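You operate a simulated robot arm through the tools that you are given. There is no shell and no other tool. Be economical: measure what you need, move in short steps, check, and stop when the job is done.

You are at the controls of a simulated two-armed robot. One attempt, no reset.

Task
Take the green ring from the top of the green bench and leave it on top of the silver cover. Put the red level on the low shelf of the red legged cart. Put the torque key labelled "20 Nm" from the top of the green bench on the shelf two of the narrow blue rack and the torque key labelled "25 Nm" on top of the grey cover there. Take the black housing from the top of the green bench and put it on top of the grey box. Fetch the gold tall spacer from the top of the green bench and set it in the steel tray. Open the green drawer. Any order will do. Set down upright: red level.

The check looks at the end state, three seconds after you hand in, the way a careful person would. Anything else that was tipped, shoved, dropped, spilled or broken makes it a failure. A push-on lid holds only when it is set on centred and level and pressed home; a screw cap is set on level and turned clockwise until tight.

Robot
Two 7-joint arms with fingered hands on one trunk, on a base that drives. Base frame: it is fixed to the floor where the robot stands at the start and does not move with it; the origin is under the middle of the robot, x ahead of it, y to its left, z up; the surface under the hand at the start is at about z = 0.9. Lengths are in m, angles in rad, forces in N, time in s.
The left shoulder is at the start at [0.058, 0.185, 1.192], the right one opposite. With the tool pointing down near the work surface each hand reaches from about 0.1 to 0.82 m from the robot's upright axis, wherever it stands, measured 20 degrees to its own side. Places, roughly: black housing (6x6x4 cm) [1, 1.2, 0.9]; green drawer [1.1, 1.2, 0.8]; green ring [0.5, 0, 1]; grey box [4.25, 0.75, 1]; grey cover [0.5, 1.75, 1]; low shelf of the red legged cart [1.4, 8.8, 0.3]; red level (23x3x5 cm) [1.5, 8.7, 0.9]; shelf two of the narrow blue rack [3.8, 0.8, 1]; silver cover (12x18x5 cm) [0.6, 0.5, 0.9]; steel tray (20x15x5 cm) [0.6, 1.3, 0.9]; tall spacer [1, 1.25, 1]; torque key [0.75, 1.25, 1]. Payload 4 kg a hand.
The tool frame of a hand sits at the grasp point between the pads (the TCP): z along the fingers, y along the line on which they close. The tips reach 0.026 m beyond it. Largest opening 0.132 m; the body of the gripper starts 0.073 m behind the TCP. The gripper is a hand of 3 fingers: y runs from the thumb to the fingers, the wrist lies at [0, 0, -0.224] in the tool frame, and closing takes about 1.5 s.
Orientation is that of the tool frame in the base frame, as a unit quaternion [x, y, z, w]. With the fingers straight down and closing along the base's y, the tool's x points along the base's -x, its y along +y and its z along -z.

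Tools
- The arms move only by the tool jog_arm. It takes "left_motion", "right_motion" or both (then of equal length, played together; a hand with none holds still); each is one flat list of numbers, 7 for each row, row after row: the shift along the base's x, y, z in m, then the turn, a rotation vector about the base's x, y, z in rad, then the gripper command, from -1 (shut) to 1 (fully open), values between in proportion. In form: [dx, dy, dz, ax, ay, az, jaw, dx, dy, dz, ax, ay, az, jaw, ...]. A call has 1 to 10 rows; each row shifts and turns the commanded pose from where the row before left it. Each row takes 0.2 s and may step no farther than 0.05 m and 0.15 rad from the row before; otherwise, or with a gripper value out of range, the whole call is refused. A pose out of reach is approached as far as the arm can. The call stops where the force on the tool passes 40 N (or 10 N more than at its start, if that is more) or the arm is blocked; 0.2 s more then pass. Each finger travels about 0.072 m/s and halts on what it meets, pressing with about 25 N; the grip force reading is that of the motor and also rises with nothing between the fingers. The clock runs only during rows and for 0.2 s after the last one: add rows that do not move to give the fingers time. The reply holds the time, the measured pose of the TCP, the force on the tool along the base axes, the opening and the grip force, in the units named above and with some noise, with the torque about the TCP (base axes, N m) and any sound that the robot's microphone picked up.
- Cameras (640 x 400 px; columns grow to the right, rows downward): "scene" is now at [0.1554, 0.0347, 1.4239]; the picture's right is [0.38, -0.92, -0.06], its down [-0.54, -0.18, -0.82] and it looks along [0.75, 0.35, -0.57] (base axes); focal length 263 px, centre (320, 200). "left" rides on the left gripper at [-0.062, 0.003, -0.092] in its tool frame; the picture's right is [-0.05, -1.00, 0.00], its down [0.83, -0.04, -0.56] and it looks along [0.55, -0.03, 0.83] (tool axes); focal length 230 px, centre (320, 200). "right" rides on the right gripper at [0.062, 0.003, -0.092] in its tool frame; the picture's right is [-0.05, 1.00, 0.00], its down [-0.83, -0.04, -0.56] and it looks along [-0.55, -0.03, 0.83] (tool axes); focal length 230 px, centre (320, 200). There is no depth. A picture from a camera that has moved, and an enlarged one, comes with that camera's place and axes in the base frame and with its lens.
- capture(camera): a new picture of that camera. It takes no simulated time.
- lift_body(by): slides the trunk up (or, below 0, down) by that many m; the arms and the scene camera ride with it, the base frame stays. It gives what a move gives, with no picture.
- steer(legs): drives the robot by 1 to 6 legs, each [ahead, left, turn to the left] in m, m and rad, along the robot's own axes; the way and the turn of a leg run together, so that a leg with both is an arc; at most 1.5 m and 3.142 rad a leg. The arms and the cameras ride along, it lands a little off, and it stops where it bumps. It gives what a move gives.
- preshape(shape, hand): the hand has 3 fingers and takes this shape, open, in about a second: jaw (thumb against the fingers, like two jaws); tri (thumb and two fingers); tip (a fingertip pinch); poke (one finger out to press); point (the index stretched); flat (the hand flat); cup (the hand cupped); fist (a fist). The gripper value then closes the fingers along that shape, each until it touches; the sizes above hold for jaw. It gives what a move gives, with no picture.
- head_to(pan, tilt): turns the head with the scene camera to pan (to the left, within 1.501 rad either way) and tilt (down, from -0.506 to 1.204), counted from straight ahead of the robot. It gives what a move gives.
- close_up(camera, box): a new picture of the part [left, top, right, bottom] of that camera's present view, enlarged. It takes no simulated time.
- job_done(): hands the job in; it is judged then, once.

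Go step by step. Nothing tells you exact positions but the pictures and the camera data: compare them with the known pose of the tool, close in by small moves and look again before you grip or let go. The budget is 196 turns and 172 pictures, counting those below and the enlarged ones. Unless the task says otherwise, let go and move clear before handing in.

The tools are called after "Emit:" as name(argument=value, ...) on one line, values as JSON. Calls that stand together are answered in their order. jog_arm: Moves the arms, as the interface text tells. Its arguments: {"type":"object","properties":{"left_motion":{"type":"array","items":{"type":"number"}},"right_motion":{"type":"array","items":{"type":"number"}}},"required":[]} The other tools are called the same way: lift_body (by) slides the trunk up or down; preshape (shape, hand) gives the hand a shape; steer (legs) drives the base; head_to (pan, tilt) turns the head that bears the scene camera; capture (camera) takes a picture; close_up (camera, box) takes an enlarged picture of a part of a camera's view; job_done () hands the job in.

At the start:

```text
t: 0.0
left_eef_pos: [0.289, 0.3946, 1.1279]
left_orientation: [0.0, 1.0, 0.0, -0.001]
left_wrist_force: [0.3, -0.5, 1.0]
left_wrist_torque: [0.01, 0.03, 0.03]
left_grip_width: 0.1319
left_finger_force: 0.1
left_shape: jaw
right_eef_pos: [0.5633, 0.0114, 1.2202]
right_orientation: [-0.001, 1.0, 0.0, 0.0]
right_wrist_force: [0.5, 0.3, 0.4]
right_wrist_torque: [0.01, -0.02, 0.01]
right_grip_width: 0.1318
right_finger_force: 0.1
right_shape: jaw
trunk travel left (down, up): [-0.225, 0.237]
robot x, y, heading: [-0.0006, -0.0001, -0.002]
head pan, tilt: [0.398, 0.469]
```

scene: 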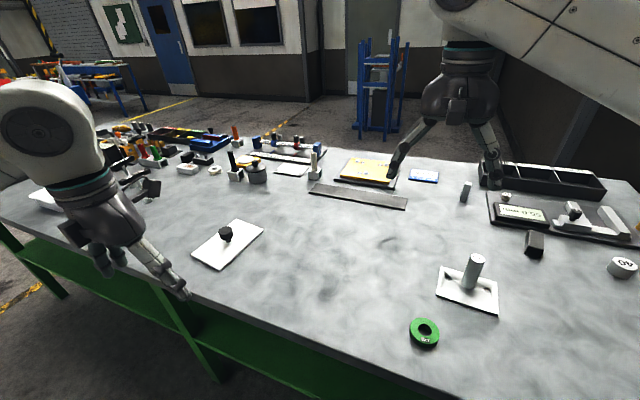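
right: 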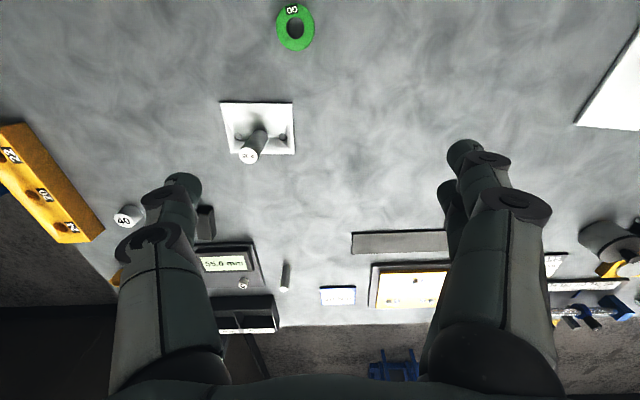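
left: 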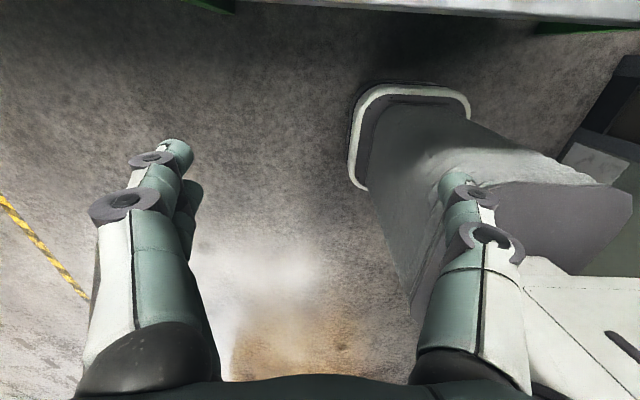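

The green ring is on the bench near [0.48, -0.02], and the silver cover with a black knob is near [0.56, 0.53]. I'll look closer at these and at the far left of the bench.

Emit:
close_up(camera="scene", box=[0, 100, 340, 300])

Emit:
close_up(camera="right", box=[200, 0, 360, 100])

Emit:
head_to(pan=1.0, tilt=0.45)

Emit:
capture(camera="scene")

```text
1.88 times, centred on (170, 200) of scene
camera zoom: at [0.1554, 0.0347, 1.4239], right [0.38, -0.92, -0.06], down [-0.54, -0.18, -0.82], along [0.75, 0.35, -0.57], focal length 496 px, centre (602, 200)
```

zoom: 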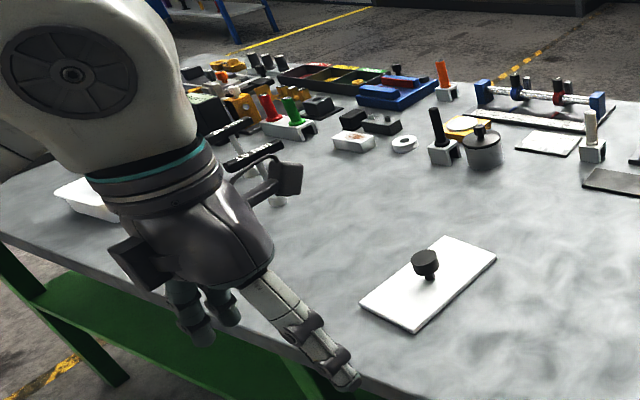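

```text
4.00 times, centred on (280, 50) of right
camera zoom: at [0.5021, 0.0143, 1.3124], right [0.05, 1.0, 0.0], down [0.83, -0.04, 0.56], along [0.55, -0.03, -0.83], focal length 920 px, centre (480, 800)
```

zoom: 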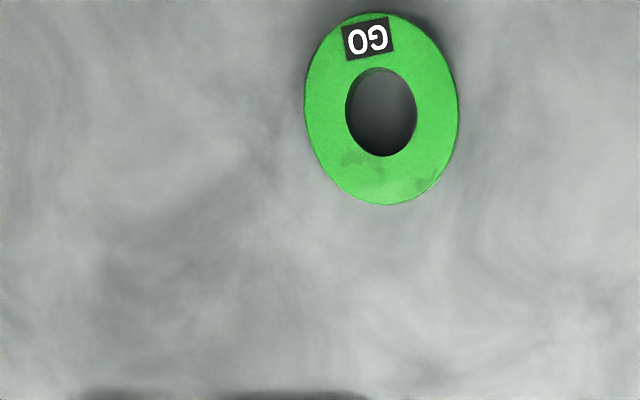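

```text
t: 1.0
left_eef_pos: [0.2886, 0.3955, 1.1268]
left_orientation: [0.0, 1.0, 0.001, 0.0]
left_wrist_force: [-0.4, -0.3, 1.2]
left_wrist_torque: [-0.02, -0.04, -0.01]
left_grip_width: 0.1317
left_finger_force: 0.1
left_shape: jaw
right_eef_pos: [0.5642, 0.0113, 1.2213]
right_orientation: [0.0, 1.0, 0.0, 0.001]
right_wrist_force: [-0.2, -0.3, -0.4]
right_wrist_torque: [0.0, -0.01, -0.03]
right_grip_width: 0.1317
right_finger_force: 0.0
right_shape: jaw
trunk travel left (down, up): [-0.225, 0.237]
robot x, y, heading: [-0.0017, -0.0016, -0.002]
head pan, tilt: [1.0, 0.45]
```

```text
166 pictures are left
camera scene: at [0.1214, 0.0765, 1.4306], right [0.83, -0.54, -0.12], down [-0.36, -0.37, -0.86], along [0.42, 0.76, -0.5], focal length 263 px, centre (320, 200)
```

scene: 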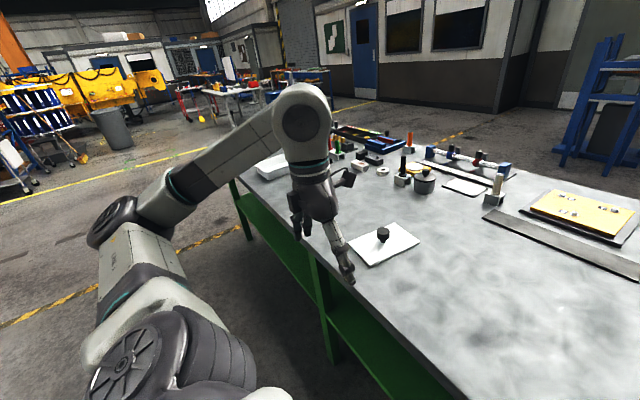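

The ring's centre works out at about [0.478, -0.019], with a 5 cm outside diameter. The silver cover's long axis lies along x, with a knob in the middle. I'll bring the right hand down over the ring.

Emit:
jog_arm(right_motion=[-0.043, -0.015, 0, 0, 0, 0, 1, -0.043, -0.015, 0, 0, 0, 0, 1, 0, 0, -0.05, 0, 0, 0, 1, 0, 0, -0.05, 0, 0, 0, 1, 0, 0, -0.05, 0, 0, 0, 1, 0, 0, -0.05, 0, 0, 0, 1, 0, 0, 0, 0, 0, 0, 1])

Emit:
capture(camera="right")

```text
t: 2.6
left_eef_pos: [0.289, 0.3948, 1.1268]
left_orientation: [0.0, 1.0, 0.0, 0.0]
left_wrist_force: [0.7, -0.1, -1.1]
left_wrist_torque: [0.0, -0.03, 0.03]
left_grip_width: 0.1318
left_finger_force: 0.1
left_shape: jaw
right_eef_pos: [0.4777, -0.0176, 1.0205]
right_orientation: [0.0, 1.0, 0.0, 0.001]
right_wrist_force: [0.0, -0.3, -0.7]
right_wrist_torque: [0.0, 0.01, 0.03]
right_grip_width: 0.1317
right_finger_force: 0.0
right_shape: jaw
trunk travel left (down, up): [-0.225, 0.237]
robot x, y, heading: [-0.0003, -0.0033, 0.003]
head pan, tilt: [1.0, 0.45]
```

```text
165 pictures are left
camera right: at [0.4156, -0.0145, 1.1128], right [0.05, 1.0, 0.0], down [0.83, -0.04, 0.56], along [0.56, -0.03, -0.83], focal length 230 px, centre (320, 200)
```

right: 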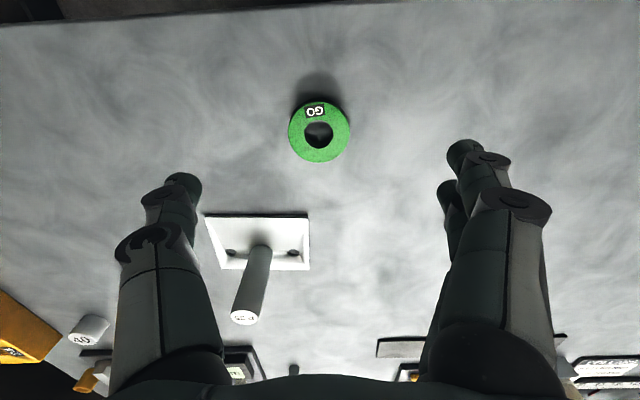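

The ring is centred under the hand. I'll descend, then close.

Emit:
jog_arm(right_motion=[0.001, -0.001, -0.045, 0, 0, 0, 1, 0, 0, -0.025, 0, 0, 0, 0.5, 0, 0, -0.01, 0, 0, 0, 0.2, 0, 0, -0.007, 0, 0, 0, 0.2, 0, 0, 0, 0, 0, 0, 0.2])

Emit:
capture(camera="right")

```text
t: 3.8
left_eef_pos: [0.2896, 0.394, 1.1269]
left_orientation: [-0.001, 1.0, 0.001, 0.0]
left_wrist_force: [-0.4, -0.2, 0.9]
left_wrist_torque: [-0.02, 0.04, 0.01]
left_grip_width: 0.1319
left_finger_force: 0.1
left_shape: jaw
right_eef_pos: [0.4788, -0.0202, 0.9348]
right_orientation: [0.0, 1.0, 0.0, -0.001]
right_wrist_force: [-0.1, -0.1, -0.2]
right_wrist_torque: [0.03, -0.04, 0.02]
right_grip_width: 0.0796
right_finger_force: 0.1
right_shape: jaw
trunk travel left (down, up): [-0.225, 0.237]
robot x, y, heading: [0.0025, 0.0005, 0.003]
head pan, tilt: [1.0, 0.45]
```

```text
164 pictures are left
camera right: at [0.417, -0.0162, 1.0258], right [0.05, 1.0, 0.0], down [0.83, -0.04, 0.56], along [0.55, -0.03, -0.83], focal length 230 px, centre (320, 200)
```

right: 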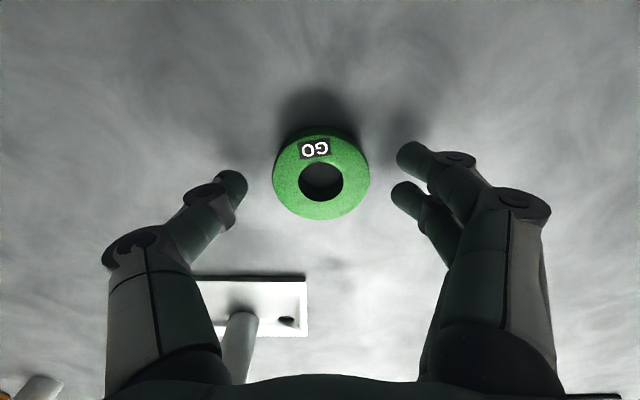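

The fingertips look about 1 cm above the table. I'll lower a bit more and close.

Emit:
jog_arm(right_motion=[0, 0.001, -0.004, 0, 0, 0, 0.2, 0, 0, -0.003, 0, 0, 0, 0.2, 0, 0, 0, 0, 0, 0, -0.5, 0, 0, 0, 0, 0, 0, -0.5, 0, 0, 0, 0, 0, 0, -0.5, 0, 0, 0, 0, 0, 0, -0.5])

Emit:
capture(camera="right")

```text
t: 5.2
left_eef_pos: [0.2889, 0.3948, 1.1277]
left_orientation: [0.0, 1.0, 0.0, 0.0]
left_wrist_force: [0.3, -0.3, -0.4]
left_wrist_torque: [0.0, -0.01, 0.02]
left_grip_width: 0.1321
left_finger_force: 0.1
left_shape: jaw
right_eef_pos: [0.479, -0.0191, 0.9277]
right_orientation: [-0.001, 1.0, 0.0, 0.0]
right_wrist_force: [0.4, 1.2, 3.9]
right_wrist_torque: [0.12, -0.04, 0.03]
right_grip_width: 0.0389
right_finger_force: 24.9
right_shape: jaw
trunk travel left (down, up): [-0.225, 0.237]
robot x, y, heading: [0.0026, -0.003, -0.002]
head pan, tilt: [1.0, 0.45]
```

```text
163 pictures are left
camera right: at [0.4171, -0.0153, 1.0188], right [0.05, 1.0, 0.0], down [0.83, -0.04, 0.56], along [0.55, -0.03, -0.83], focal length 230 px, centre (320, 200)
```

right: 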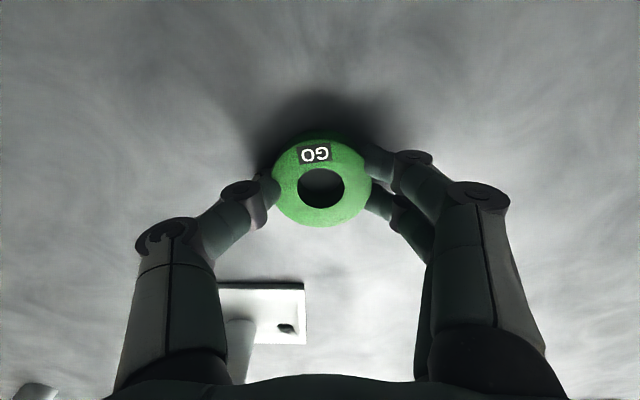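

The ring is gripped. I'll lift it and drive left toward the cover.

Emit:
jog_arm(right_motion=[0, 0, 0.04, 0, 0, 0, -0.5, 0, 0, 0.05, 0, 0, 0, -0.5, 0, 0, 0.05, 0, 0, 0, -0.5])

Emit:
steer(legs=[[0, 0.5, 0]])

Emit:
head_to(pan=0.4, tilt=0.7)

Emit:
capture(camera="scene")

Emit:
capture(camera="right")

```text
t: 6.0
left_eef_pos: [0.2877, 0.3967, 1.1285]
left_orientation: [0.001, 1.0, 0.0, 0.0]
left_wrist_force: [0.0, 0.6, 0.7]
left_wrist_torque: [-0.01, 0.01, -0.01]
left_grip_width: 0.1315
left_finger_force: 0.0
left_shape: jaw
right_eef_pos: [0.4785, -0.0193, 1.0685]
right_orientation: [0.0, 1.0, -0.001, 0.0]
right_wrist_force: [0.5, -0.8, -2.9]
right_wrist_torque: [0.0, 0.01, -0.01]
right_grip_width: 0.0389
right_finger_force: 25.2
right_shape: jaw
trunk travel left (down, up): [-0.225, 0.237]
robot x, y, heading: [0.0002, -0.002, -0.005]
head pan, tilt: [1.0, 0.45]
```

```text
t: 8.9
left_eef_pos: [0.2889, 0.8946, 1.1275]
left_orientation: [-0.001, 1.0, 0.0, 0.0]
left_wrist_force: [-0.1, 0.1, -0.3]
left_wrist_torque: [0.05, 0.03, -0.03]
left_grip_width: 0.1318
left_finger_force: 0.0
left_shape: jaw
right_eef_pos: [0.4784, 0.4811, 1.066]
right_orientation: [-0.001, 1.0, 0.0, 0.0]
right_wrist_force: [0.5, -0.4, -3.0]
right_wrist_torque: [-0.01, 0.03, 0.0]
right_grip_width: 0.0387
right_finger_force: 25.0
right_shape: jaw
trunk travel left (down, up): [-0.225, 0.237]
robot x, y, heading: [-0.0012, 0.4994, -0.001]
head pan, tilt: [1.0, 0.45]
```

```text
t: 9.9
left_eef_pos: [0.2878, 0.8931, 1.1271]
left_orientation: [-0.002, 1.0, -0.001, 0.0]
left_wrist_force: [0.1, -0.2, 0.2]
left_wrist_torque: [-0.01, -0.04, -0.04]
left_grip_width: 0.1322
left_finger_force: 0.0
left_shape: jaw
right_eef_pos: [0.4777, 0.4816, 1.0668]
right_orientation: [-0.001, 1.0, 0.0, 0.0]
right_wrist_force: [-0.1, -0.4, -2.4]
right_wrist_torque: [0.0, -0.02, -0.02]
right_grip_width: 0.0388
right_finger_force: 24.7
right_shape: jaw
trunk travel left (down, up): [-0.225, 0.237]
robot x, y, heading: [-0.003, 0.4992, 0.003]
head pan, tilt: [0.4, 0.7]
```

```text
162 pictures are left
camera scene: at [0.1459, 0.5317, 1.4045], right [0.39, -0.92, -0.06], down [-0.7, -0.25, -0.67], along [0.6, 0.3, -0.74], focal length 263 px, centre (320, 200)
```

scene: 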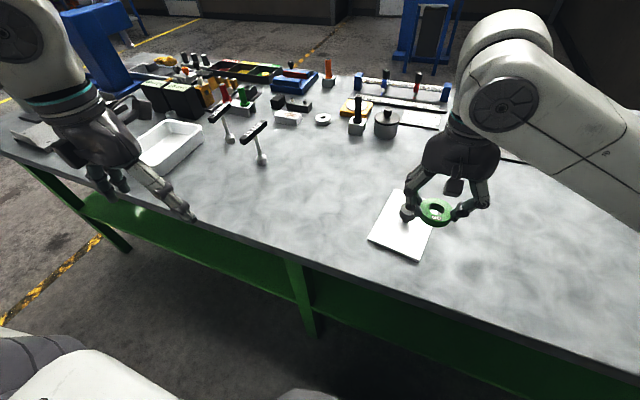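

```text
161 pictures are left
camera right: at [0.4165, 0.4839, 1.1586], right [0.05, 1.0, 0.0], down [0.83, -0.04, 0.55], along [0.55, -0.03, -0.83], focal length 230 px, centre (320, 200)
```

right: 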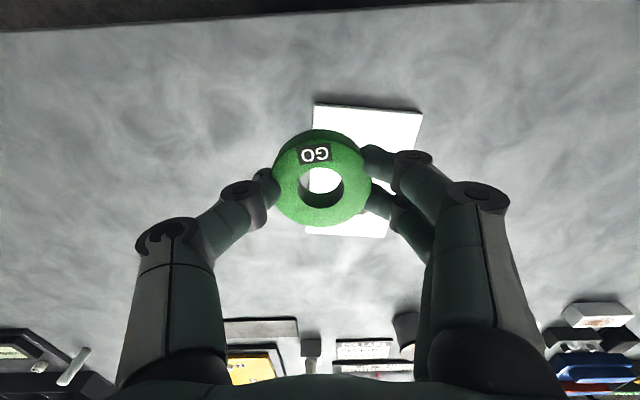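

The cover's centre is at about [0.559, 0.522] with the knob there. The ring goes on the near half, at about [0.501, 0.529].

Emit:
jog_arm(right_motion=[0.0225, 0.048, 0, 0, 0, 0, -0.5, 0, 0, -0.05, 0, 0, 0, -0.5, 0, 0, -0.05, 0, 0, 0, -0.5, 0, 0, -0.018, 0, 0, 0, -0.5, 0, 0, 0, 0, 0, 0, -0.5])

Emit:
capture(camera="right")

Emit:
close_up(camera="scene", box=[340, 160, 500, 260])

```text
refused: row 1 steps farther than a row can; nothing moved
```

```text
160 pictures are left
camera right: at [0.4165, 0.4839, 1.1586], right [0.05, 1.0, 0.0], down [0.83, -0.04, 0.55], along [0.55, -0.03, -0.83], focal length 230 px, centre (320, 200)
```

right: 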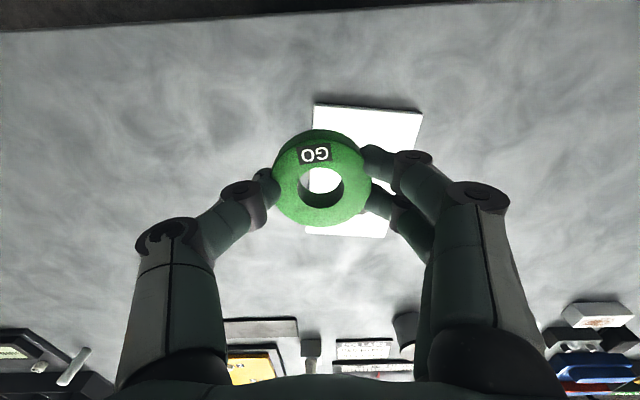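

```text
4.00 times, centred on (420, 210) of scene
camera zoom: at [0.1459, 0.5317, 1.4045], right [0.39, -0.92, -0.06], down [-0.7, -0.25, -0.67], along [0.6, 0.3, -0.74], focal length 1053 px, centre (-80, 160)
```

zoom: 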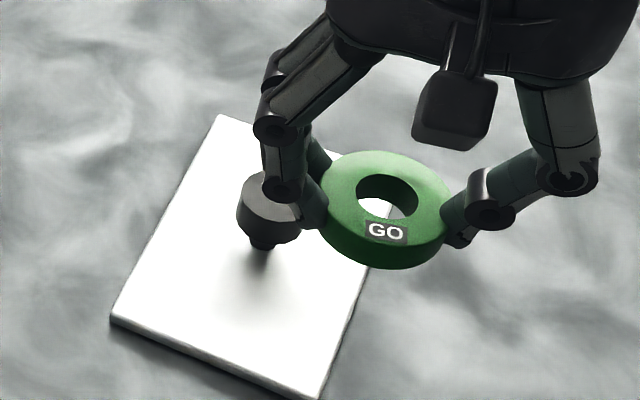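

The first row was too long, so I'll split it.

Emit:
jog_arm(right_motion=[0.012, 0.024, 0, 0, 0, 0, -0.5, 0.0095, 0.024, 0, 0, 0, 0, -0.5, 0, 0, -0.05, 0, 0, 0, -0.5, 0, 0, -0.05, 0, 0, 0, -0.5, 0, 0, -0.015, 0, 0, 0, -0.5, 0, 0, 0, 0, 0, 0, -0.5])

Emit:
capture(camera="right")

Emit:
close_up(camera="scene", box=[340, 160, 500, 260])

```text
t: 11.3
left_eef_pos: [0.2878, 0.894, 1.1268]
left_orientation: [0.0, 1.0, 0.0, 0.0]
left_wrist_force: [0.1, 0.0, 1.2]
left_wrist_torque: [-0.01, 0.0, -0.03]
left_grip_width: 0.1317
left_finger_force: 0.0
left_shape: jaw
right_eef_pos: [0.5003, 0.5276, 0.9514]
right_orientation: [-0.001, 1.0, -0.001, 0.0]
right_wrist_force: [-0.1, -0.1, -1.9]
right_wrist_torque: [-0.02, 0.01, -0.02]
right_grip_width: 0.0386
right_finger_force: 25.6
right_shape: jaw
trunk travel left (down, up): [-0.225, 0.237]
robot x, y, heading: [-0.0013, 0.5016, 0.001]
head pan, tilt: [0.4, 0.7]
```

```text
158 pictures are left
camera right: at [0.4384, 0.5313, 1.0436], right [0.05, 1.0, 0.0], down [0.83, -0.04, 0.56], along [0.55, -0.03, -0.83], focal length 230 px, centre (320, 200)
```

right: 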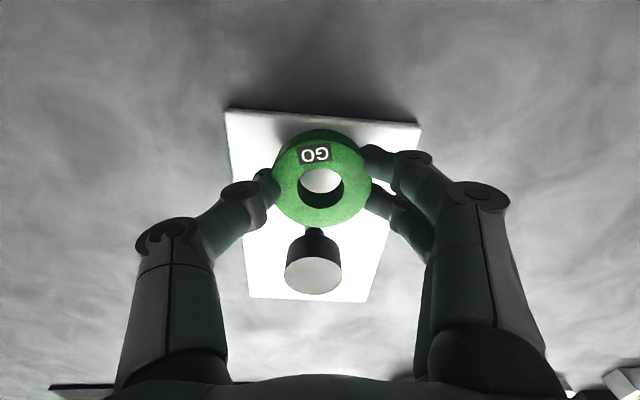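

```text
4.00 times, centred on (420, 210) of scene
camera zoom: at [0.146, 0.5315, 1.4045], right [0.39, -0.92, -0.06], down [-0.7, -0.25, -0.67], along [0.6, 0.3, -0.74], focal length 1053 px, centre (-80, 160)
```

zoom: 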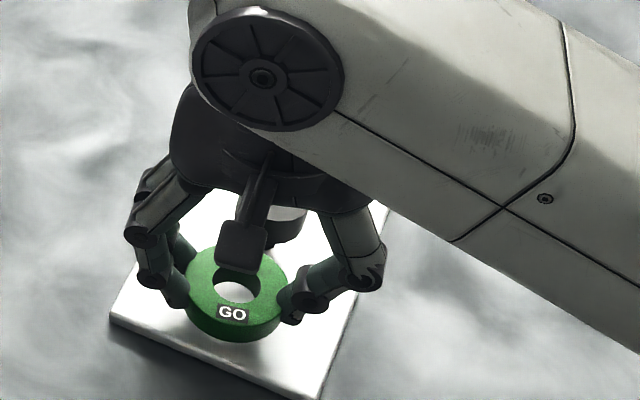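

The position is good. I'll lower in small steps.

Emit:
jog_arm(right_motion=[0, 0, -0.004, 0, 0, 0, -0.5, 0, 0, -0.004, 0, 0, 0, -0.5, 0, 0, -0.002, 0, 0, 0, -0.5, 0, 0, 0, 0, 0, 0, -0.5])

Emit:
close_up(camera="scene", box=[340, 200, 436, 260])

```text
t: 12.3
left_eef_pos: [0.2883, 0.8944, 1.1277]
left_orientation: [-0.001, 1.0, 0.0, 0.0]
left_wrist_force: [0.3, -0.4, 0.4]
left_wrist_torque: [-0.01, 0.0, 0.0]
left_grip_width: 0.1318
left_finger_force: 0.1
left_shape: jaw
right_eef_pos: [0.5009, 0.5288, 0.9418]
right_orientation: [-0.001, 1.0, 0.0, 0.001]
right_wrist_force: [0.2, 0.2, -2.8]
right_wrist_torque: [-0.01, 0.01, 0.01]
right_grip_width: 0.0388
right_finger_force: 24.9
right_shape: jaw
trunk travel left (down, up): [-0.225, 0.237]
robot x, y, heading: [-0.002, 0.4978, -0.002]
head pan, tilt: [0.4, 0.7]
```

```text
6.67 times, centred on (388, 230) of scene
camera zoom: at [0.1459, 0.5317, 1.4045], right [0.39, -0.92, -0.06], down [-0.7, -0.25, -0.67], along [0.6, 0.3, -0.74], focal length 1755 px, centre (-133, 0)
```

zoom: 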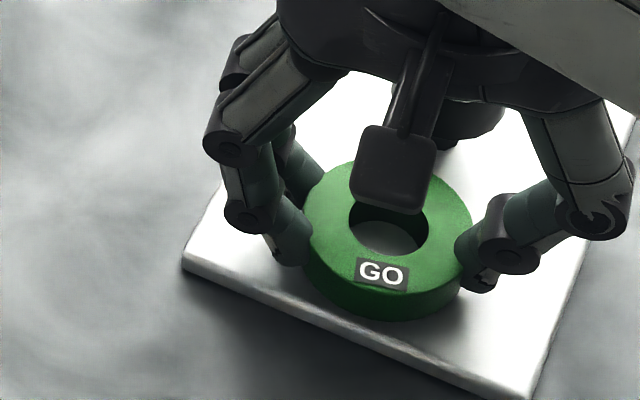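

Emit:
jog_arm(right_motion=[0, 0, -0.002, 0, 0, 0, -0.5, 0, 0, -0.002, 0, 0, 0, -0.5, 0, 0, 0, 0, 0, 0, -0.5])

```text
t: 13.1
left_eef_pos: [0.2873, 0.8935, 1.1275]
left_orientation: [-0.001, 1.0, -0.001, 0.0]
left_wrist_force: [0.7, 0.0, 0.3]
left_wrist_torque: [-0.01, 0.0, 0.01]
left_grip_width: 0.1321
left_finger_force: 0.1
left_shape: jaw
right_eef_pos: [0.4995, 0.5286, 0.9378]
right_orientation: [-0.001, 1.0, -0.001, 0.0]
right_wrist_force: [0.1, 0.3, -2.2]
right_wrist_torque: [-0.01, 0.0, -0.01]
right_grip_width: 0.0388
right_finger_force: 24.9
right_shape: jaw
trunk travel left (down, up): [-0.225, 0.237]
robot x, y, heading: [0.0006, 0.5003, 0.005]
head pan, tilt: [0.4, 0.7]
```

The wrist still carries the ring's full weight, so it hasn't touched yet. I'll keep lowering in 1.5 mm steps.

Emit:
jog_arm(right_motion=[0, 0, -0.0015, 0, 0, 0, -0.5, 0, 0, -0.0015, 0, 0, 0, -0.5, 0, 0, 0, 0, 0, 0, -0.5])

Emit:
close_up(camera="scene", box=[340, 200, 436, 260])

```text
t: 13.9
left_eef_pos: [0.2862, 0.8945, 1.1285]
left_orientation: [0.0, 1.0, 0.0, 0.001]
left_wrist_force: [0.2, -0.3, -0.1]
left_wrist_torque: [0.0, 0.03, 0.04]
left_grip_width: 0.1318
left_finger_force: 0.0
left_shape: jaw
right_eef_pos: [0.5002, 0.5298, 0.9379]
right_orientation: [-0.001, 1.0, 0.001, 0.001]
right_wrist_force: [0.1, -0.7, 11.4]
right_wrist_torque: [-0.04, 0.0, 0.01]
right_grip_width: 0.0388
right_finger_force: 25.6
right_shape: jaw
trunk travel left (down, up): [-0.225, 0.237]
robot x, y, heading: [0.0036, 0.4966, 0.002]
head pan, tilt: [0.4, 0.7]
```

```text
6.67 times, centred on (388, 230) of scene
camera zoom: at [0.1447, 0.5315, 1.4048], right [0.39, -0.92, -0.06], down [-0.7, -0.25, -0.67], along [0.6, 0.3, -0.74], focal length 1755 px, centre (-133, 0)
```

zoom: 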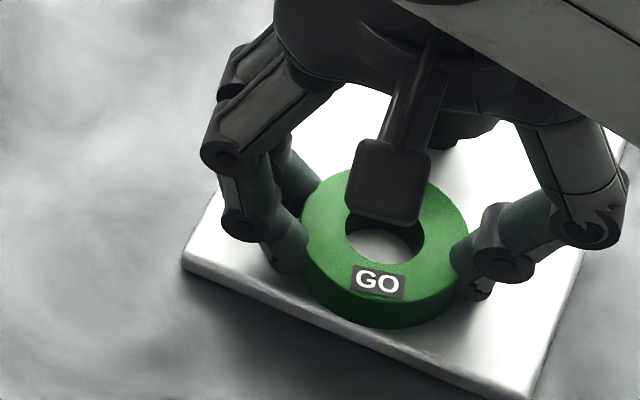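

The ring has made contact. I'll relieve the pressure, open moderately and lift away.

Emit:
jog_arm(right_motion=[0, 0, 0.0015, 0, 0, 0, -0.5, 0, 0, 0, 0, 0, 0, 0.1, 0, 0, 0, 0, 0, 0, 0.1, 0, 0, 0, 0, 0, 0, 0.1, 0, 0, 0.03, 0, 0, 0, 0.1, 0, 0, 0.05, 0, 0, 0, 0.1, 0, 0, 0.05, 0, 0, 0, 0.1, -0.02, 0, 0.045, 0, 0, 0, 1])

Emit:
close_up(camera="right", box=[160, 0, 480, 200])

Emit:
head_to(pan=0.8, tilt=0.6)

Emit:
capture(camera="scene")

```text
t: 15.7
left_eef_pos: [0.2856, 0.8937, 1.1287]
left_orientation: [-0.001, 1.0, 0.0, 0.001]
left_wrist_force: [-0.7, 0.7, 0.1]
left_wrist_torque: [0.01, 0.0, 0.0]
left_grip_width: 0.1317
left_finger_force: 0.0
left_shape: jaw
right_eef_pos: [0.479, 0.5279, 1.1123]
right_orientation: [-0.001, 1.0, -0.001, 0.0]
right_wrist_force: [0.0, -0.1, -0.1]
right_wrist_torque: [-0.01, -0.06, -0.02]
right_grip_width: 0.1274
right_finger_force: 0.1
right_shape: jaw
trunk travel left (down, up): [-0.225, 0.237]
robot x, y, heading: [-0.0006, 0.4965, 0.001]
head pan, tilt: [0.4, 0.7]
```

```text
2.00 times, centred on (320, 100) of right
camera zoom: at [0.4169, 0.5315, 1.2044], right [0.05, 1.0, 0.0], down [0.83, -0.04, 0.56], along [0.55, -0.03, -0.83], focal length 460 px, centre (320, 400)
```

zoom: 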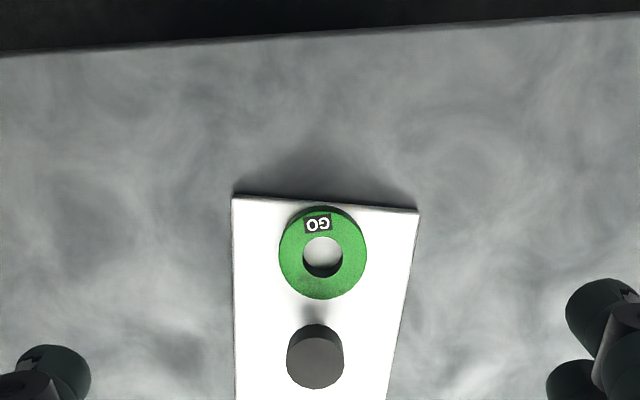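

```text
t: 16.6
left_eef_pos: [0.2875, 0.8947, 1.1277]
left_orientation: [-0.001, 1.0, 0.0, 0.0]
left_wrist_force: [0.2, -0.4, -0.2]
left_wrist_torque: [0.0, 0.0, 0.0]
left_grip_width: 0.132
left_finger_force: 0.0
left_shape: jaw
right_eef_pos: [0.4806, 0.5276, 1.1122]
right_orientation: [-0.001, 1.0, 0.001, 0.0]
right_wrist_force: [0.0, -0.7, 1.0]
right_wrist_torque: [0.0, -0.01, -0.03]
right_grip_width: 0.1318
right_finger_force: 0.0
right_shape: jaw
trunk travel left (down, up): [-0.225, 0.237]
robot x, y, heading: [-0.0006, 0.5036, -0.0]
head pan, tilt: [0.799, 0.6]
```

```text
153 pictures are left
camera scene: at [0.1306, 0.5619, 1.4154], right [0.71, -0.7, -0.1], down [-0.51, -0.41, -0.76], along [0.49, 0.59, -0.64], focal length 263 px, centre (320, 200)
```

scene: 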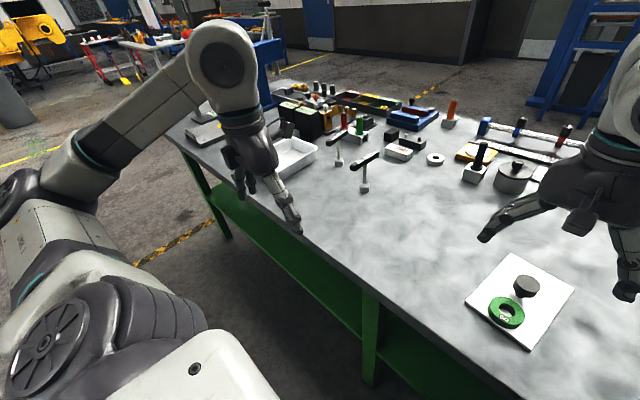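

The ring is resting flat on the cover. Next I'll drive left along the bench to look at the keys, tray and spacer.

Emit:
steer(legs=[[0, 0.65, 0]])

Emit:
head_to(pan=0.1, tilt=0.6)

Emit:
capture(camera="scene")

```text
t: 20.2
left_eef_pos: [0.2871, 1.5416, 1.1287]
left_orientation: [0.001, 1.0, 0.001, 0.0]
left_wrist_force: [0.8, -0.9, -0.2]
left_wrist_torque: [0.03, -0.03, -0.03]
left_grip_width: 0.1317
left_finger_force: 0.0
left_shape: jaw
right_eef_pos: [0.4793, 1.1734, 1.1118]
right_orientation: [0.0, 1.0, 0.0, 0.0]
right_wrist_force: [0.1, -0.4, -0.2]
right_wrist_torque: [0.0, -0.02, 0.01]
right_grip_width: 0.1316
right_finger_force: 0.2
right_shape: jaw
trunk travel left (down, up): [-0.225, 0.237]
robot x, y, heading: [-0.001, 1.1458, 0.003]
head pan, tilt: [0.799, 0.6]
```

```text
t: 21.3
left_eef_pos: [0.2869, 1.5399, 1.1269]
left_orientation: [0.001, 1.0, -0.001, 0.0]
left_wrist_force: [-0.6, -0.5, 0.5]
left_wrist_torque: [0.0, 0.0, 0.01]
left_grip_width: 0.1319
left_finger_force: 0.1
left_shape: jaw
right_eef_pos: [0.4793, 1.1734, 1.1127]
right_orientation: [0.0, 1.0, 0.0, 0.0]
right_wrist_force: [0.4, -0.1, -0.7]
right_wrist_torque: [0.0, -0.03, 0.0]
right_grip_width: 0.1319
right_finger_force: 0.0
right_shape: jaw
trunk travel left (down, up): [-0.225, 0.237]
robot x, y, heading: [0.0021, 1.1496, 0.002]
head pan, tilt: [0.099, 0.6]
```

```text
152 pictures are left
camera scene: at [0.156, 1.1538, 1.4117], right [0.1, -0.99, -0.01], down [-0.68, -0.06, -0.74], along [0.73, 0.08, -0.68], focal length 263 px, centre (320, 200)
```

scene: 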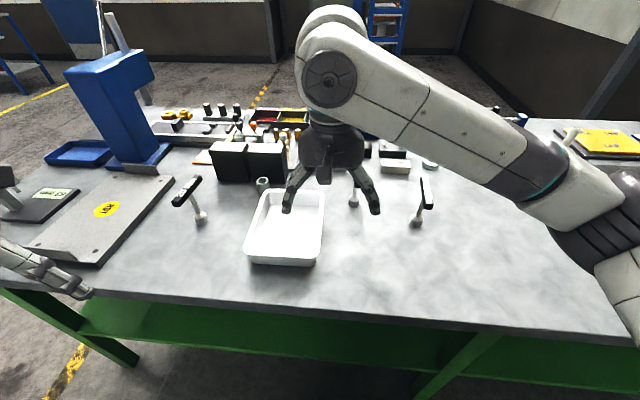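

The right arm blocks the view, so I'll move it aside and look closer.

Emit:
jog_arm(right_motion=[-0.02, -0.045, 0.005, 0, 0, 0, 1, -0.02, -0.045, 0.005, 0, 0, 0, 1, -0.02, -0.045, 0.005, 0, 0, 0, 1, -0.02, -0.045, 0, 0, 0, 0, 1, -0.02, -0.045, 0, 0, 0, 0, 1, -0.02, -0.045, 0, 0, 0, 0, 1, -0.02, -0.045, 0, 0, 0, 0, 1])

Emit:
close_up(camera="scene", box=[0, 90, 320, 290])

Emit:
close_up(camera="scene", box=[220, 90, 540, 290])

```text
t: 22.9
left_eef_pos: [0.2883, 1.541, 1.1279]
left_orientation: [0.001, 1.0, 0.0, 0.0]
left_wrist_force: [-0.1, 0.1, -0.3]
left_wrist_torque: [0.0, -0.01, -0.03]
left_grip_width: 0.1317
left_finger_force: 0.0
left_shape: jaw
right_eef_pos: [0.3542, 0.8941, 1.1273]
right_orientation: [-0.001, 1.0, -0.001, -0.001]
right_wrist_force: [-0.2, -0.1, -0.7]
right_wrist_torque: [0.0, -0.02, 0.01]
right_grip_width: 0.1323
right_finger_force: 0.1
right_shape: jaw
right hand out of reach, approached as far as the arm can: row 7
trunk travel left (down, up): [-0.225, 0.237]
robot x, y, heading: [-0.0028, 1.1458, -0.0]
head pan, tilt: [0.099, 0.6]
```

```text
2.00 times, centred on (160, 190) of scene
camera zoom: at [0.1567, 1.1543, 1.4116], right [0.1, -1.0, -0.01], down [-0.68, -0.06, -0.74], along [0.73, 0.08, -0.68], focal length 526 px, centre (640, 220)
```

zoom: 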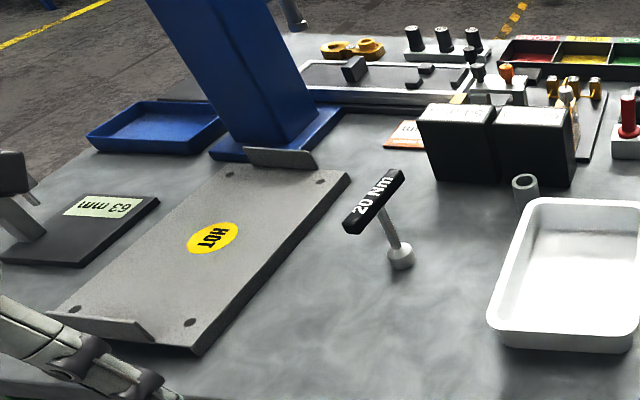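

```text
2.00 times, centred on (380, 190) of scene
camera zoom: at [0.1567, 1.1543, 1.4116], right [0.1, -1.0, -0.01], down [-0.68, -0.06, -0.74], along [0.73, 0.08, -0.68], focal length 526 px, centre (200, 220)
```

zoom: 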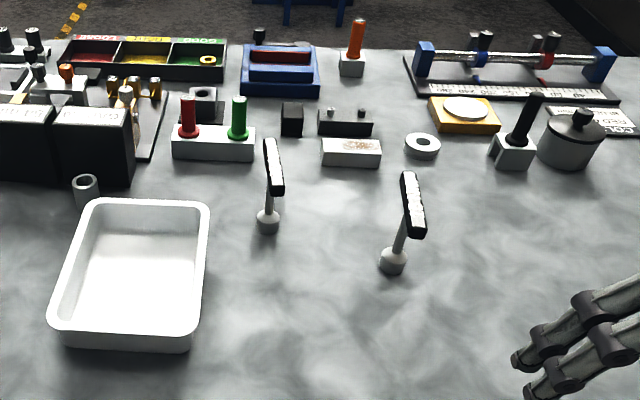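

I can read the "20 Nm" key at left, and there are two more keys near the middle. I'll zoom in on those labels and on the spacer and housing area.

Emit:
close_up(camera="scene", box=[320, 140, 448, 220])

Emit:
close_up(camera="scene", box=[200, 90, 360, 190])

```text
5.00 times, centred on (384, 180) of scene
camera zoom: at [0.1567, 1.1543, 1.4116], right [0.1, -1.0, -0.01], down [-0.68, -0.06, -0.74], along [0.73, 0.08, -0.68], focal length 1316 px, centre (0, 300)
```

zoom: 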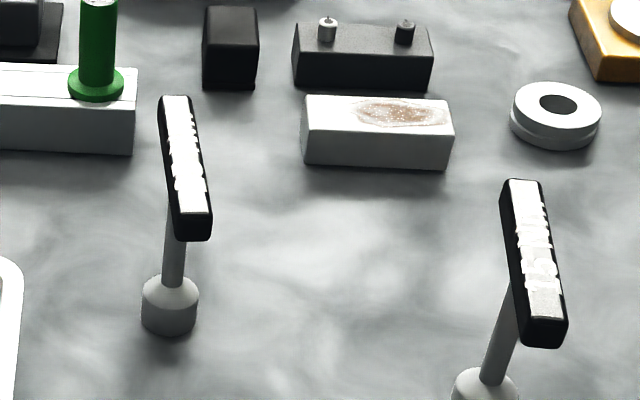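

```text
4.00 times, centred on (280, 140) of scene
camera zoom: at [0.1567, 1.1543, 1.4116], right [0.1, -1.0, -0.01], down [-0.68, -0.06, -0.74], along [0.73, 0.08, -0.68], focal length 1053 px, centre (480, 440)
```

zoom: 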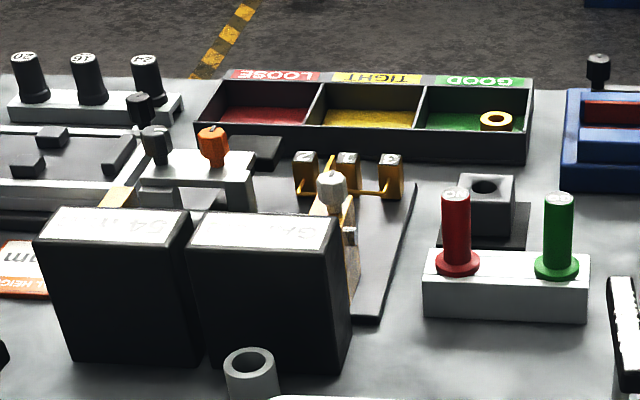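

The labels on the bench mostly face the far side. I'll check the other key labels with the right hand camera.

Emit:
capture(camera="right")

Emit:
close_up(camera="scene", box=[410, 170, 442, 190])

```text
147 pictures are left
camera right: at [0.2927, 0.8962, 1.2196], right [0.05, 1.0, 0.0], down [0.83, -0.04, 0.55], along [0.55, -0.03, -0.83], focal length 230 px, centre (320, 200)
```

right: 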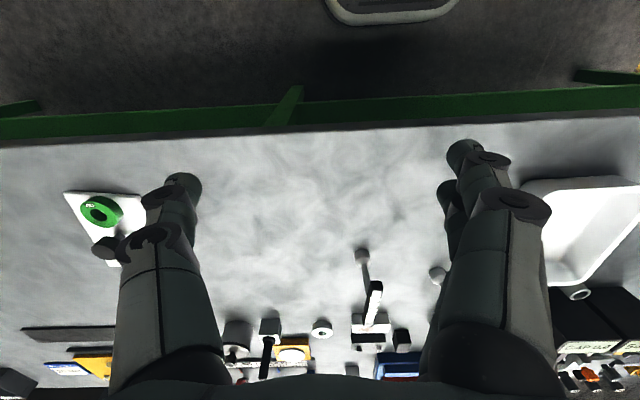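

```text
16.00 times, centred on (426, 180) of scene
camera zoom: at [0.1567, 1.1543, 1.4116], right [0.1, -1.0, -0.01], down [-0.68, -0.06, -0.74], along [0.73, 0.08, -0.68], focal length 4212 px, centre (-1376, 520)
```

zoom: 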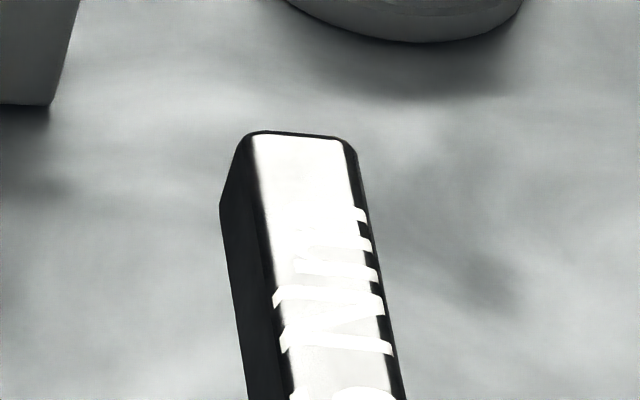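

Emit:
close_up(camera="scene", box=[404, 172, 452, 212])

Emit:
close_up(camera="scene", box=[336, 152, 384, 192])

Emit:
close_up(camera="right", box=[350, 240, 400, 340])

```text
10.00 times, centred on (428, 192) of scene
camera zoom: at [0.1567, 1.1543, 1.4116], right [0.1, -1.0, -0.01], down [-0.68, -0.06, -0.74], along [0.73, 0.08, -0.68], focal length 2632 px, centre (-760, 280)
```

zoom: 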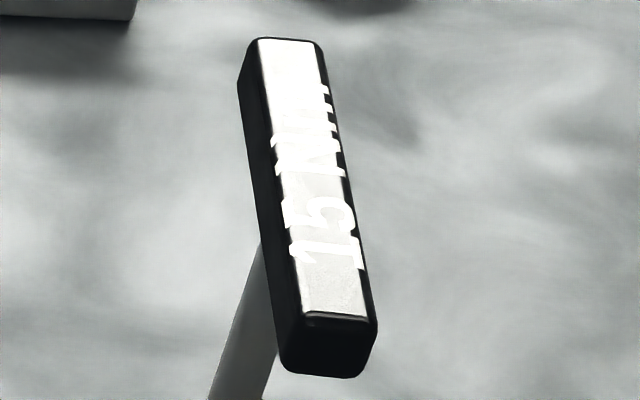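

```text
10.00 times, centred on (360, 172) of scene
camera zoom: at [0.1567, 1.1543, 1.4116], right [0.1, -1.0, -0.01], down [-0.68, -0.06, -0.74], along [0.73, 0.08, -0.68], focal length 2632 px, centre (-80, 480)
```

zoom: 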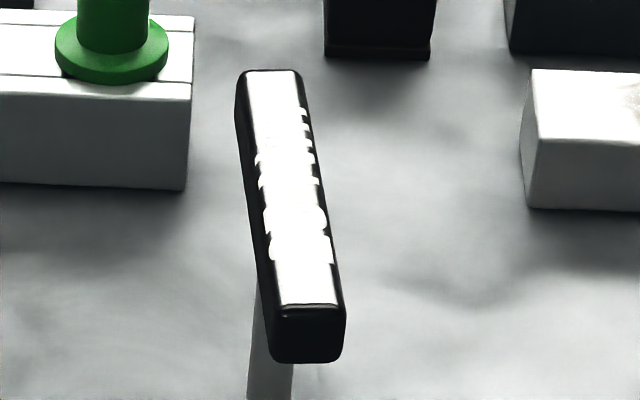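

```text
4.00 times, centred on (375, 290) of right
camera zoom: at [0.2927, 0.8962, 1.2196], right [0.05, 1.0, 0.0], down [0.83, -0.04, 0.55], along [0.55, -0.03, -0.83], focal length 920 px, centre (100, -160)
```

zoom: 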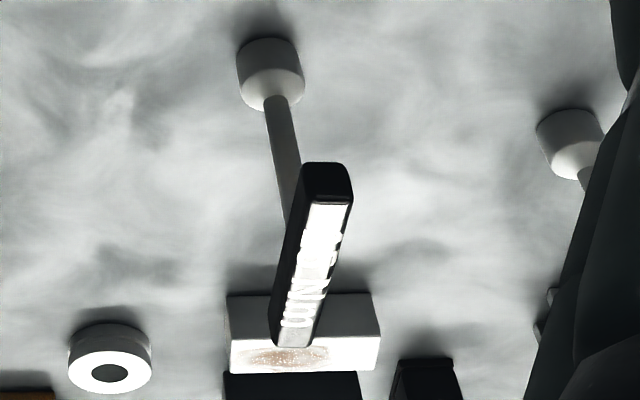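

The rightmost key reads "15 Nm", so the middle one should be "25 Nm". Its bar runs along x, centred near [0.692, 1.119] at z about 1.01. I'll move the right hand above it.

Emit:
jog_arm(right_motion=[0.0376, 0.025, 0, 0, 0, 0, 1, 0.0376, 0.025, 0, 0, 0, 0, 1, 0.0376, 0.025, 0, 0, 0, 0, 1, 0.0376, 0.025, 0, 0, 0, 0, 1, 0.0376, 0.025, 0, 0, 0, 0, 1, 0.0376, 0.025, 0, 0, 0, 0, 1, 0.0376, 0.025, 0, 0, 0, 0, 1, 0.0376, 0.025, 0, 0, 0, 0, 1, 0.0376, 0.025, 0, 0, 0, 0, 1])

Emit:
capture(camera="right")

Emit:
head_to(pan=0.8, tilt=0.4)

Emit:
capture(camera="scene")

```text
t: 24.9
left_eef_pos: [0.2881, 1.5414, 1.1263]
left_orientation: [0.001, 1.0, -0.001, 0.0]
left_wrist_force: [0.0, -0.6, -0.3]
left_wrist_torque: [-0.01, 0.01, 0.01]
left_grip_width: 0.1319
left_finger_force: 0.1
left_shape: jaw
right_eef_pos: [0.6933, 1.12, 1.1272]
right_orientation: [0.001, 1.0, -0.002, 0.0]
right_wrist_force: [1.1, 0.1, 1.2]
right_wrist_torque: [-0.02, 0.0, 0.01]
right_grip_width: 0.1319
right_finger_force: 0.1
right_shape: jaw
trunk travel left (down, up): [-0.225, 0.237]
robot x, y, heading: [0.0025, 1.1456, 0.003]
head pan, tilt: [0.099, 0.6]
```

```text
142 pictures are left
camera right: at [0.6319, 1.1238, 1.2186], right [0.05, 1.0, 0.0], down [0.83, -0.04, 0.56], along [0.55, -0.03, -0.83], focal length 230 px, centre (320, 200)
```

right: 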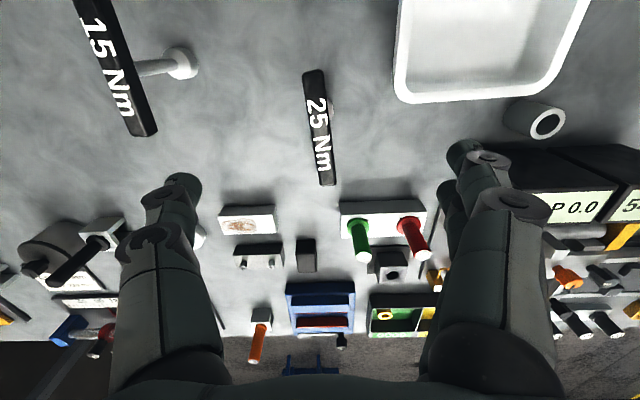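

```text
t: 25.9
left_eef_pos: [0.2886, 1.541, 1.1287]
left_orientation: [0.001, 1.0, 0.0, 0.0]
left_wrist_force: [0.3, 0.3, -0.4]
left_wrist_torque: [-0.04, 0.01, 0.0]
left_grip_width: 0.1319
left_finger_force: 0.1
left_shape: jaw
right_eef_pos: [0.6923, 1.1182, 1.1264]
right_orientation: [0.0, 1.0, 0.0, 0.0]
right_wrist_force: [-0.4, -0.2, 0.1]
right_wrist_torque: [0.0, 0.02, 0.0]
right_grip_width: 0.1321
right_finger_force: 0.1
right_shape: jaw
trunk travel left (down, up): [-0.225, 0.237]
robot x, y, heading: [-0.002, 1.1482, -0.007]
head pan, tilt: [0.799, 0.4]
```

```text
141 pictures are left
camera scene: at [0.1357, 1.2115, 1.433], right [0.71, -0.7, -0.1], down [-0.4, -0.28, -0.87], along [0.58, 0.66, -0.48], focal length 263 px, centre (320, 200)
```

scene: 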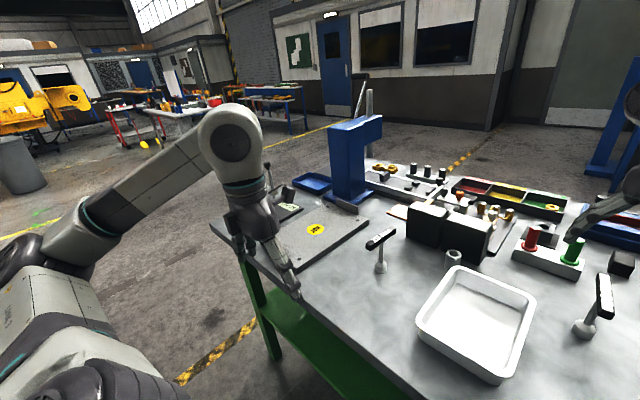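

The "25 Nm" label is confirmed, and the bar centre is about [0.697, 1.121], yawed about 5°. I'll align and descend.

Emit:
jog_arm(right_motion=[0.003, 0.001, -0.03, 0, 0, 0.09, 1, 0, 0, -0.03, 0, 0, 0, 0.6, 0, 0, 0, 0, 0, 0, 0.6])

Emit:
capture(camera="right")

```text
t: 26.8
left_eef_pos: [0.2875, 1.5388, 1.1277]
left_orientation: [0.002, 1.0, 0.0, 0.0]
left_wrist_force: [0.0, 0.1, 0.3]
left_wrist_torque: [0.03, -0.01, -0.01]
left_grip_width: 0.1322
left_finger_force: 0.1
left_shape: jaw
right_eef_pos: [0.6968, 1.1196, 1.0668]
right_orientation: [-0.044, 0.999, 0.0, -0.001]
right_wrist_force: [-1.0, 0.0, -0.3]
right_wrist_torque: [0.01, 0.0, 0.0]
right_grip_width: 0.1058
right_finger_force: 0.1
right_shape: jaw
trunk travel left (down, up): [-0.225, 0.237]
robot x, y, heading: [-0.004, 1.1471, 0.001]
head pan, tilt: [0.799, 0.4]
```

```text
140 pictures are left
camera right: at [0.6342, 1.1169, 1.1589], right [-0.04, 1.0, 0.0], down [0.83, 0.03, 0.56], along [0.56, 0.02, -0.83], focal length 230 px, centre (320, 200)
```

right: 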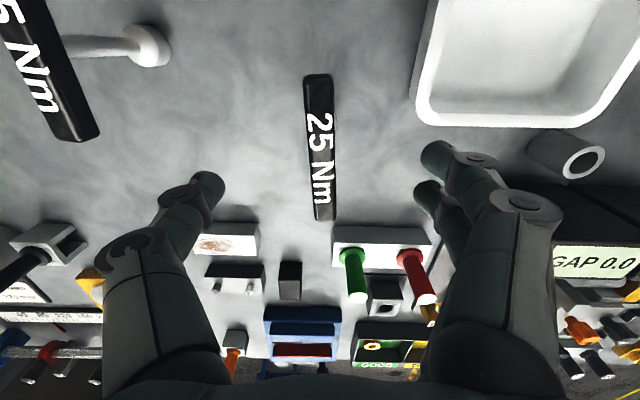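

Emit:
jog_arm(right_motion=[0.004, 0.001, -0.03, 0, 0, 0, 0.4, 0, 0, -0.02, 0, 0, 0, 0.3, 0, 0, -0.008, 0, 0, 0, 0.2, 0, 0, 0, 0, 0, 0, 0.1])

Emit:
capture(camera="right")

Emit:
close_up(camera="scene", box=[520, 220, 640, 350])

```text
t: 27.8
left_eef_pos: [0.2872, 1.5407, 1.1288]
left_orientation: [0.001, 1.0, 0.0, 0.0]
left_wrist_force: [0.2, 0.4, 0.0]
left_wrist_torque: [-0.01, 0.02, -0.01]
left_grip_width: 0.1319
left_finger_force: 0.0
left_shape: jaw
right_eef_pos: [0.7005, 1.1201, 1.009]
right_orientation: [-0.045, 0.999, 0.0, 0.0]
right_wrist_force: [0.0, -0.4, -0.9]
right_wrist_torque: [-0.01, -0.02, -0.02]
right_grip_width: 0.0735
right_finger_force: 0.1
right_shape: jaw
trunk travel left (down, up): [-0.225, 0.237]
robot x, y, heading: [0.0002, 1.1487, -0.005]
head pan, tilt: [0.799, 0.4]
```

```text
139 pictures are left
camera right: at [0.6389, 1.1175, 1.1003], right [-0.04, 1.0, 0.0], down [0.83, 0.03, 0.56], along [0.55, 0.02, -0.83], focal length 230 px, centre (320, 200)
```

right: 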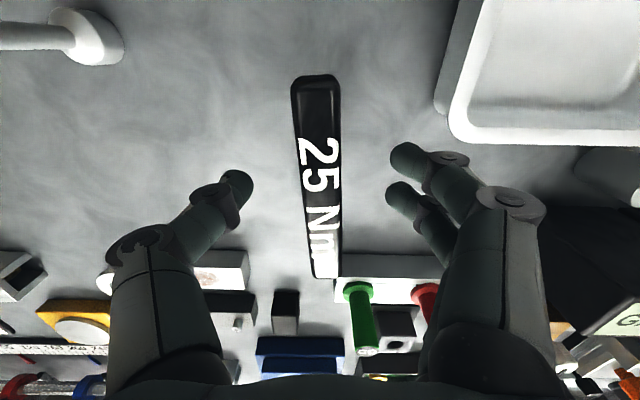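

```text
3.08 times, centred on (580, 285) of scene
camera zoom: at [0.1356, 1.2113, 1.4331], right [0.71, -0.7, -0.1], down [-0.4, -0.28, -0.87], along [0.58, 0.66, -0.48], focal length 810 px, centre (-480, -62)
```

zoom: 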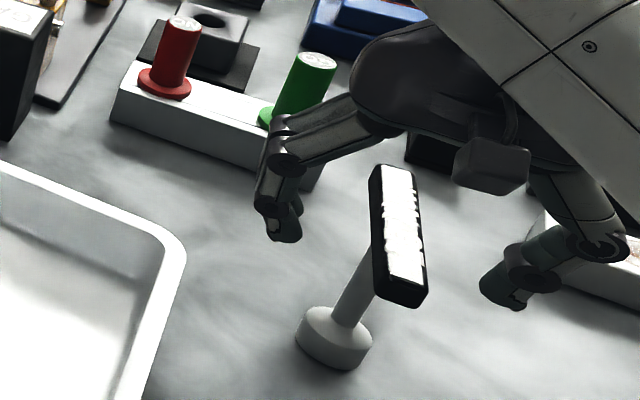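

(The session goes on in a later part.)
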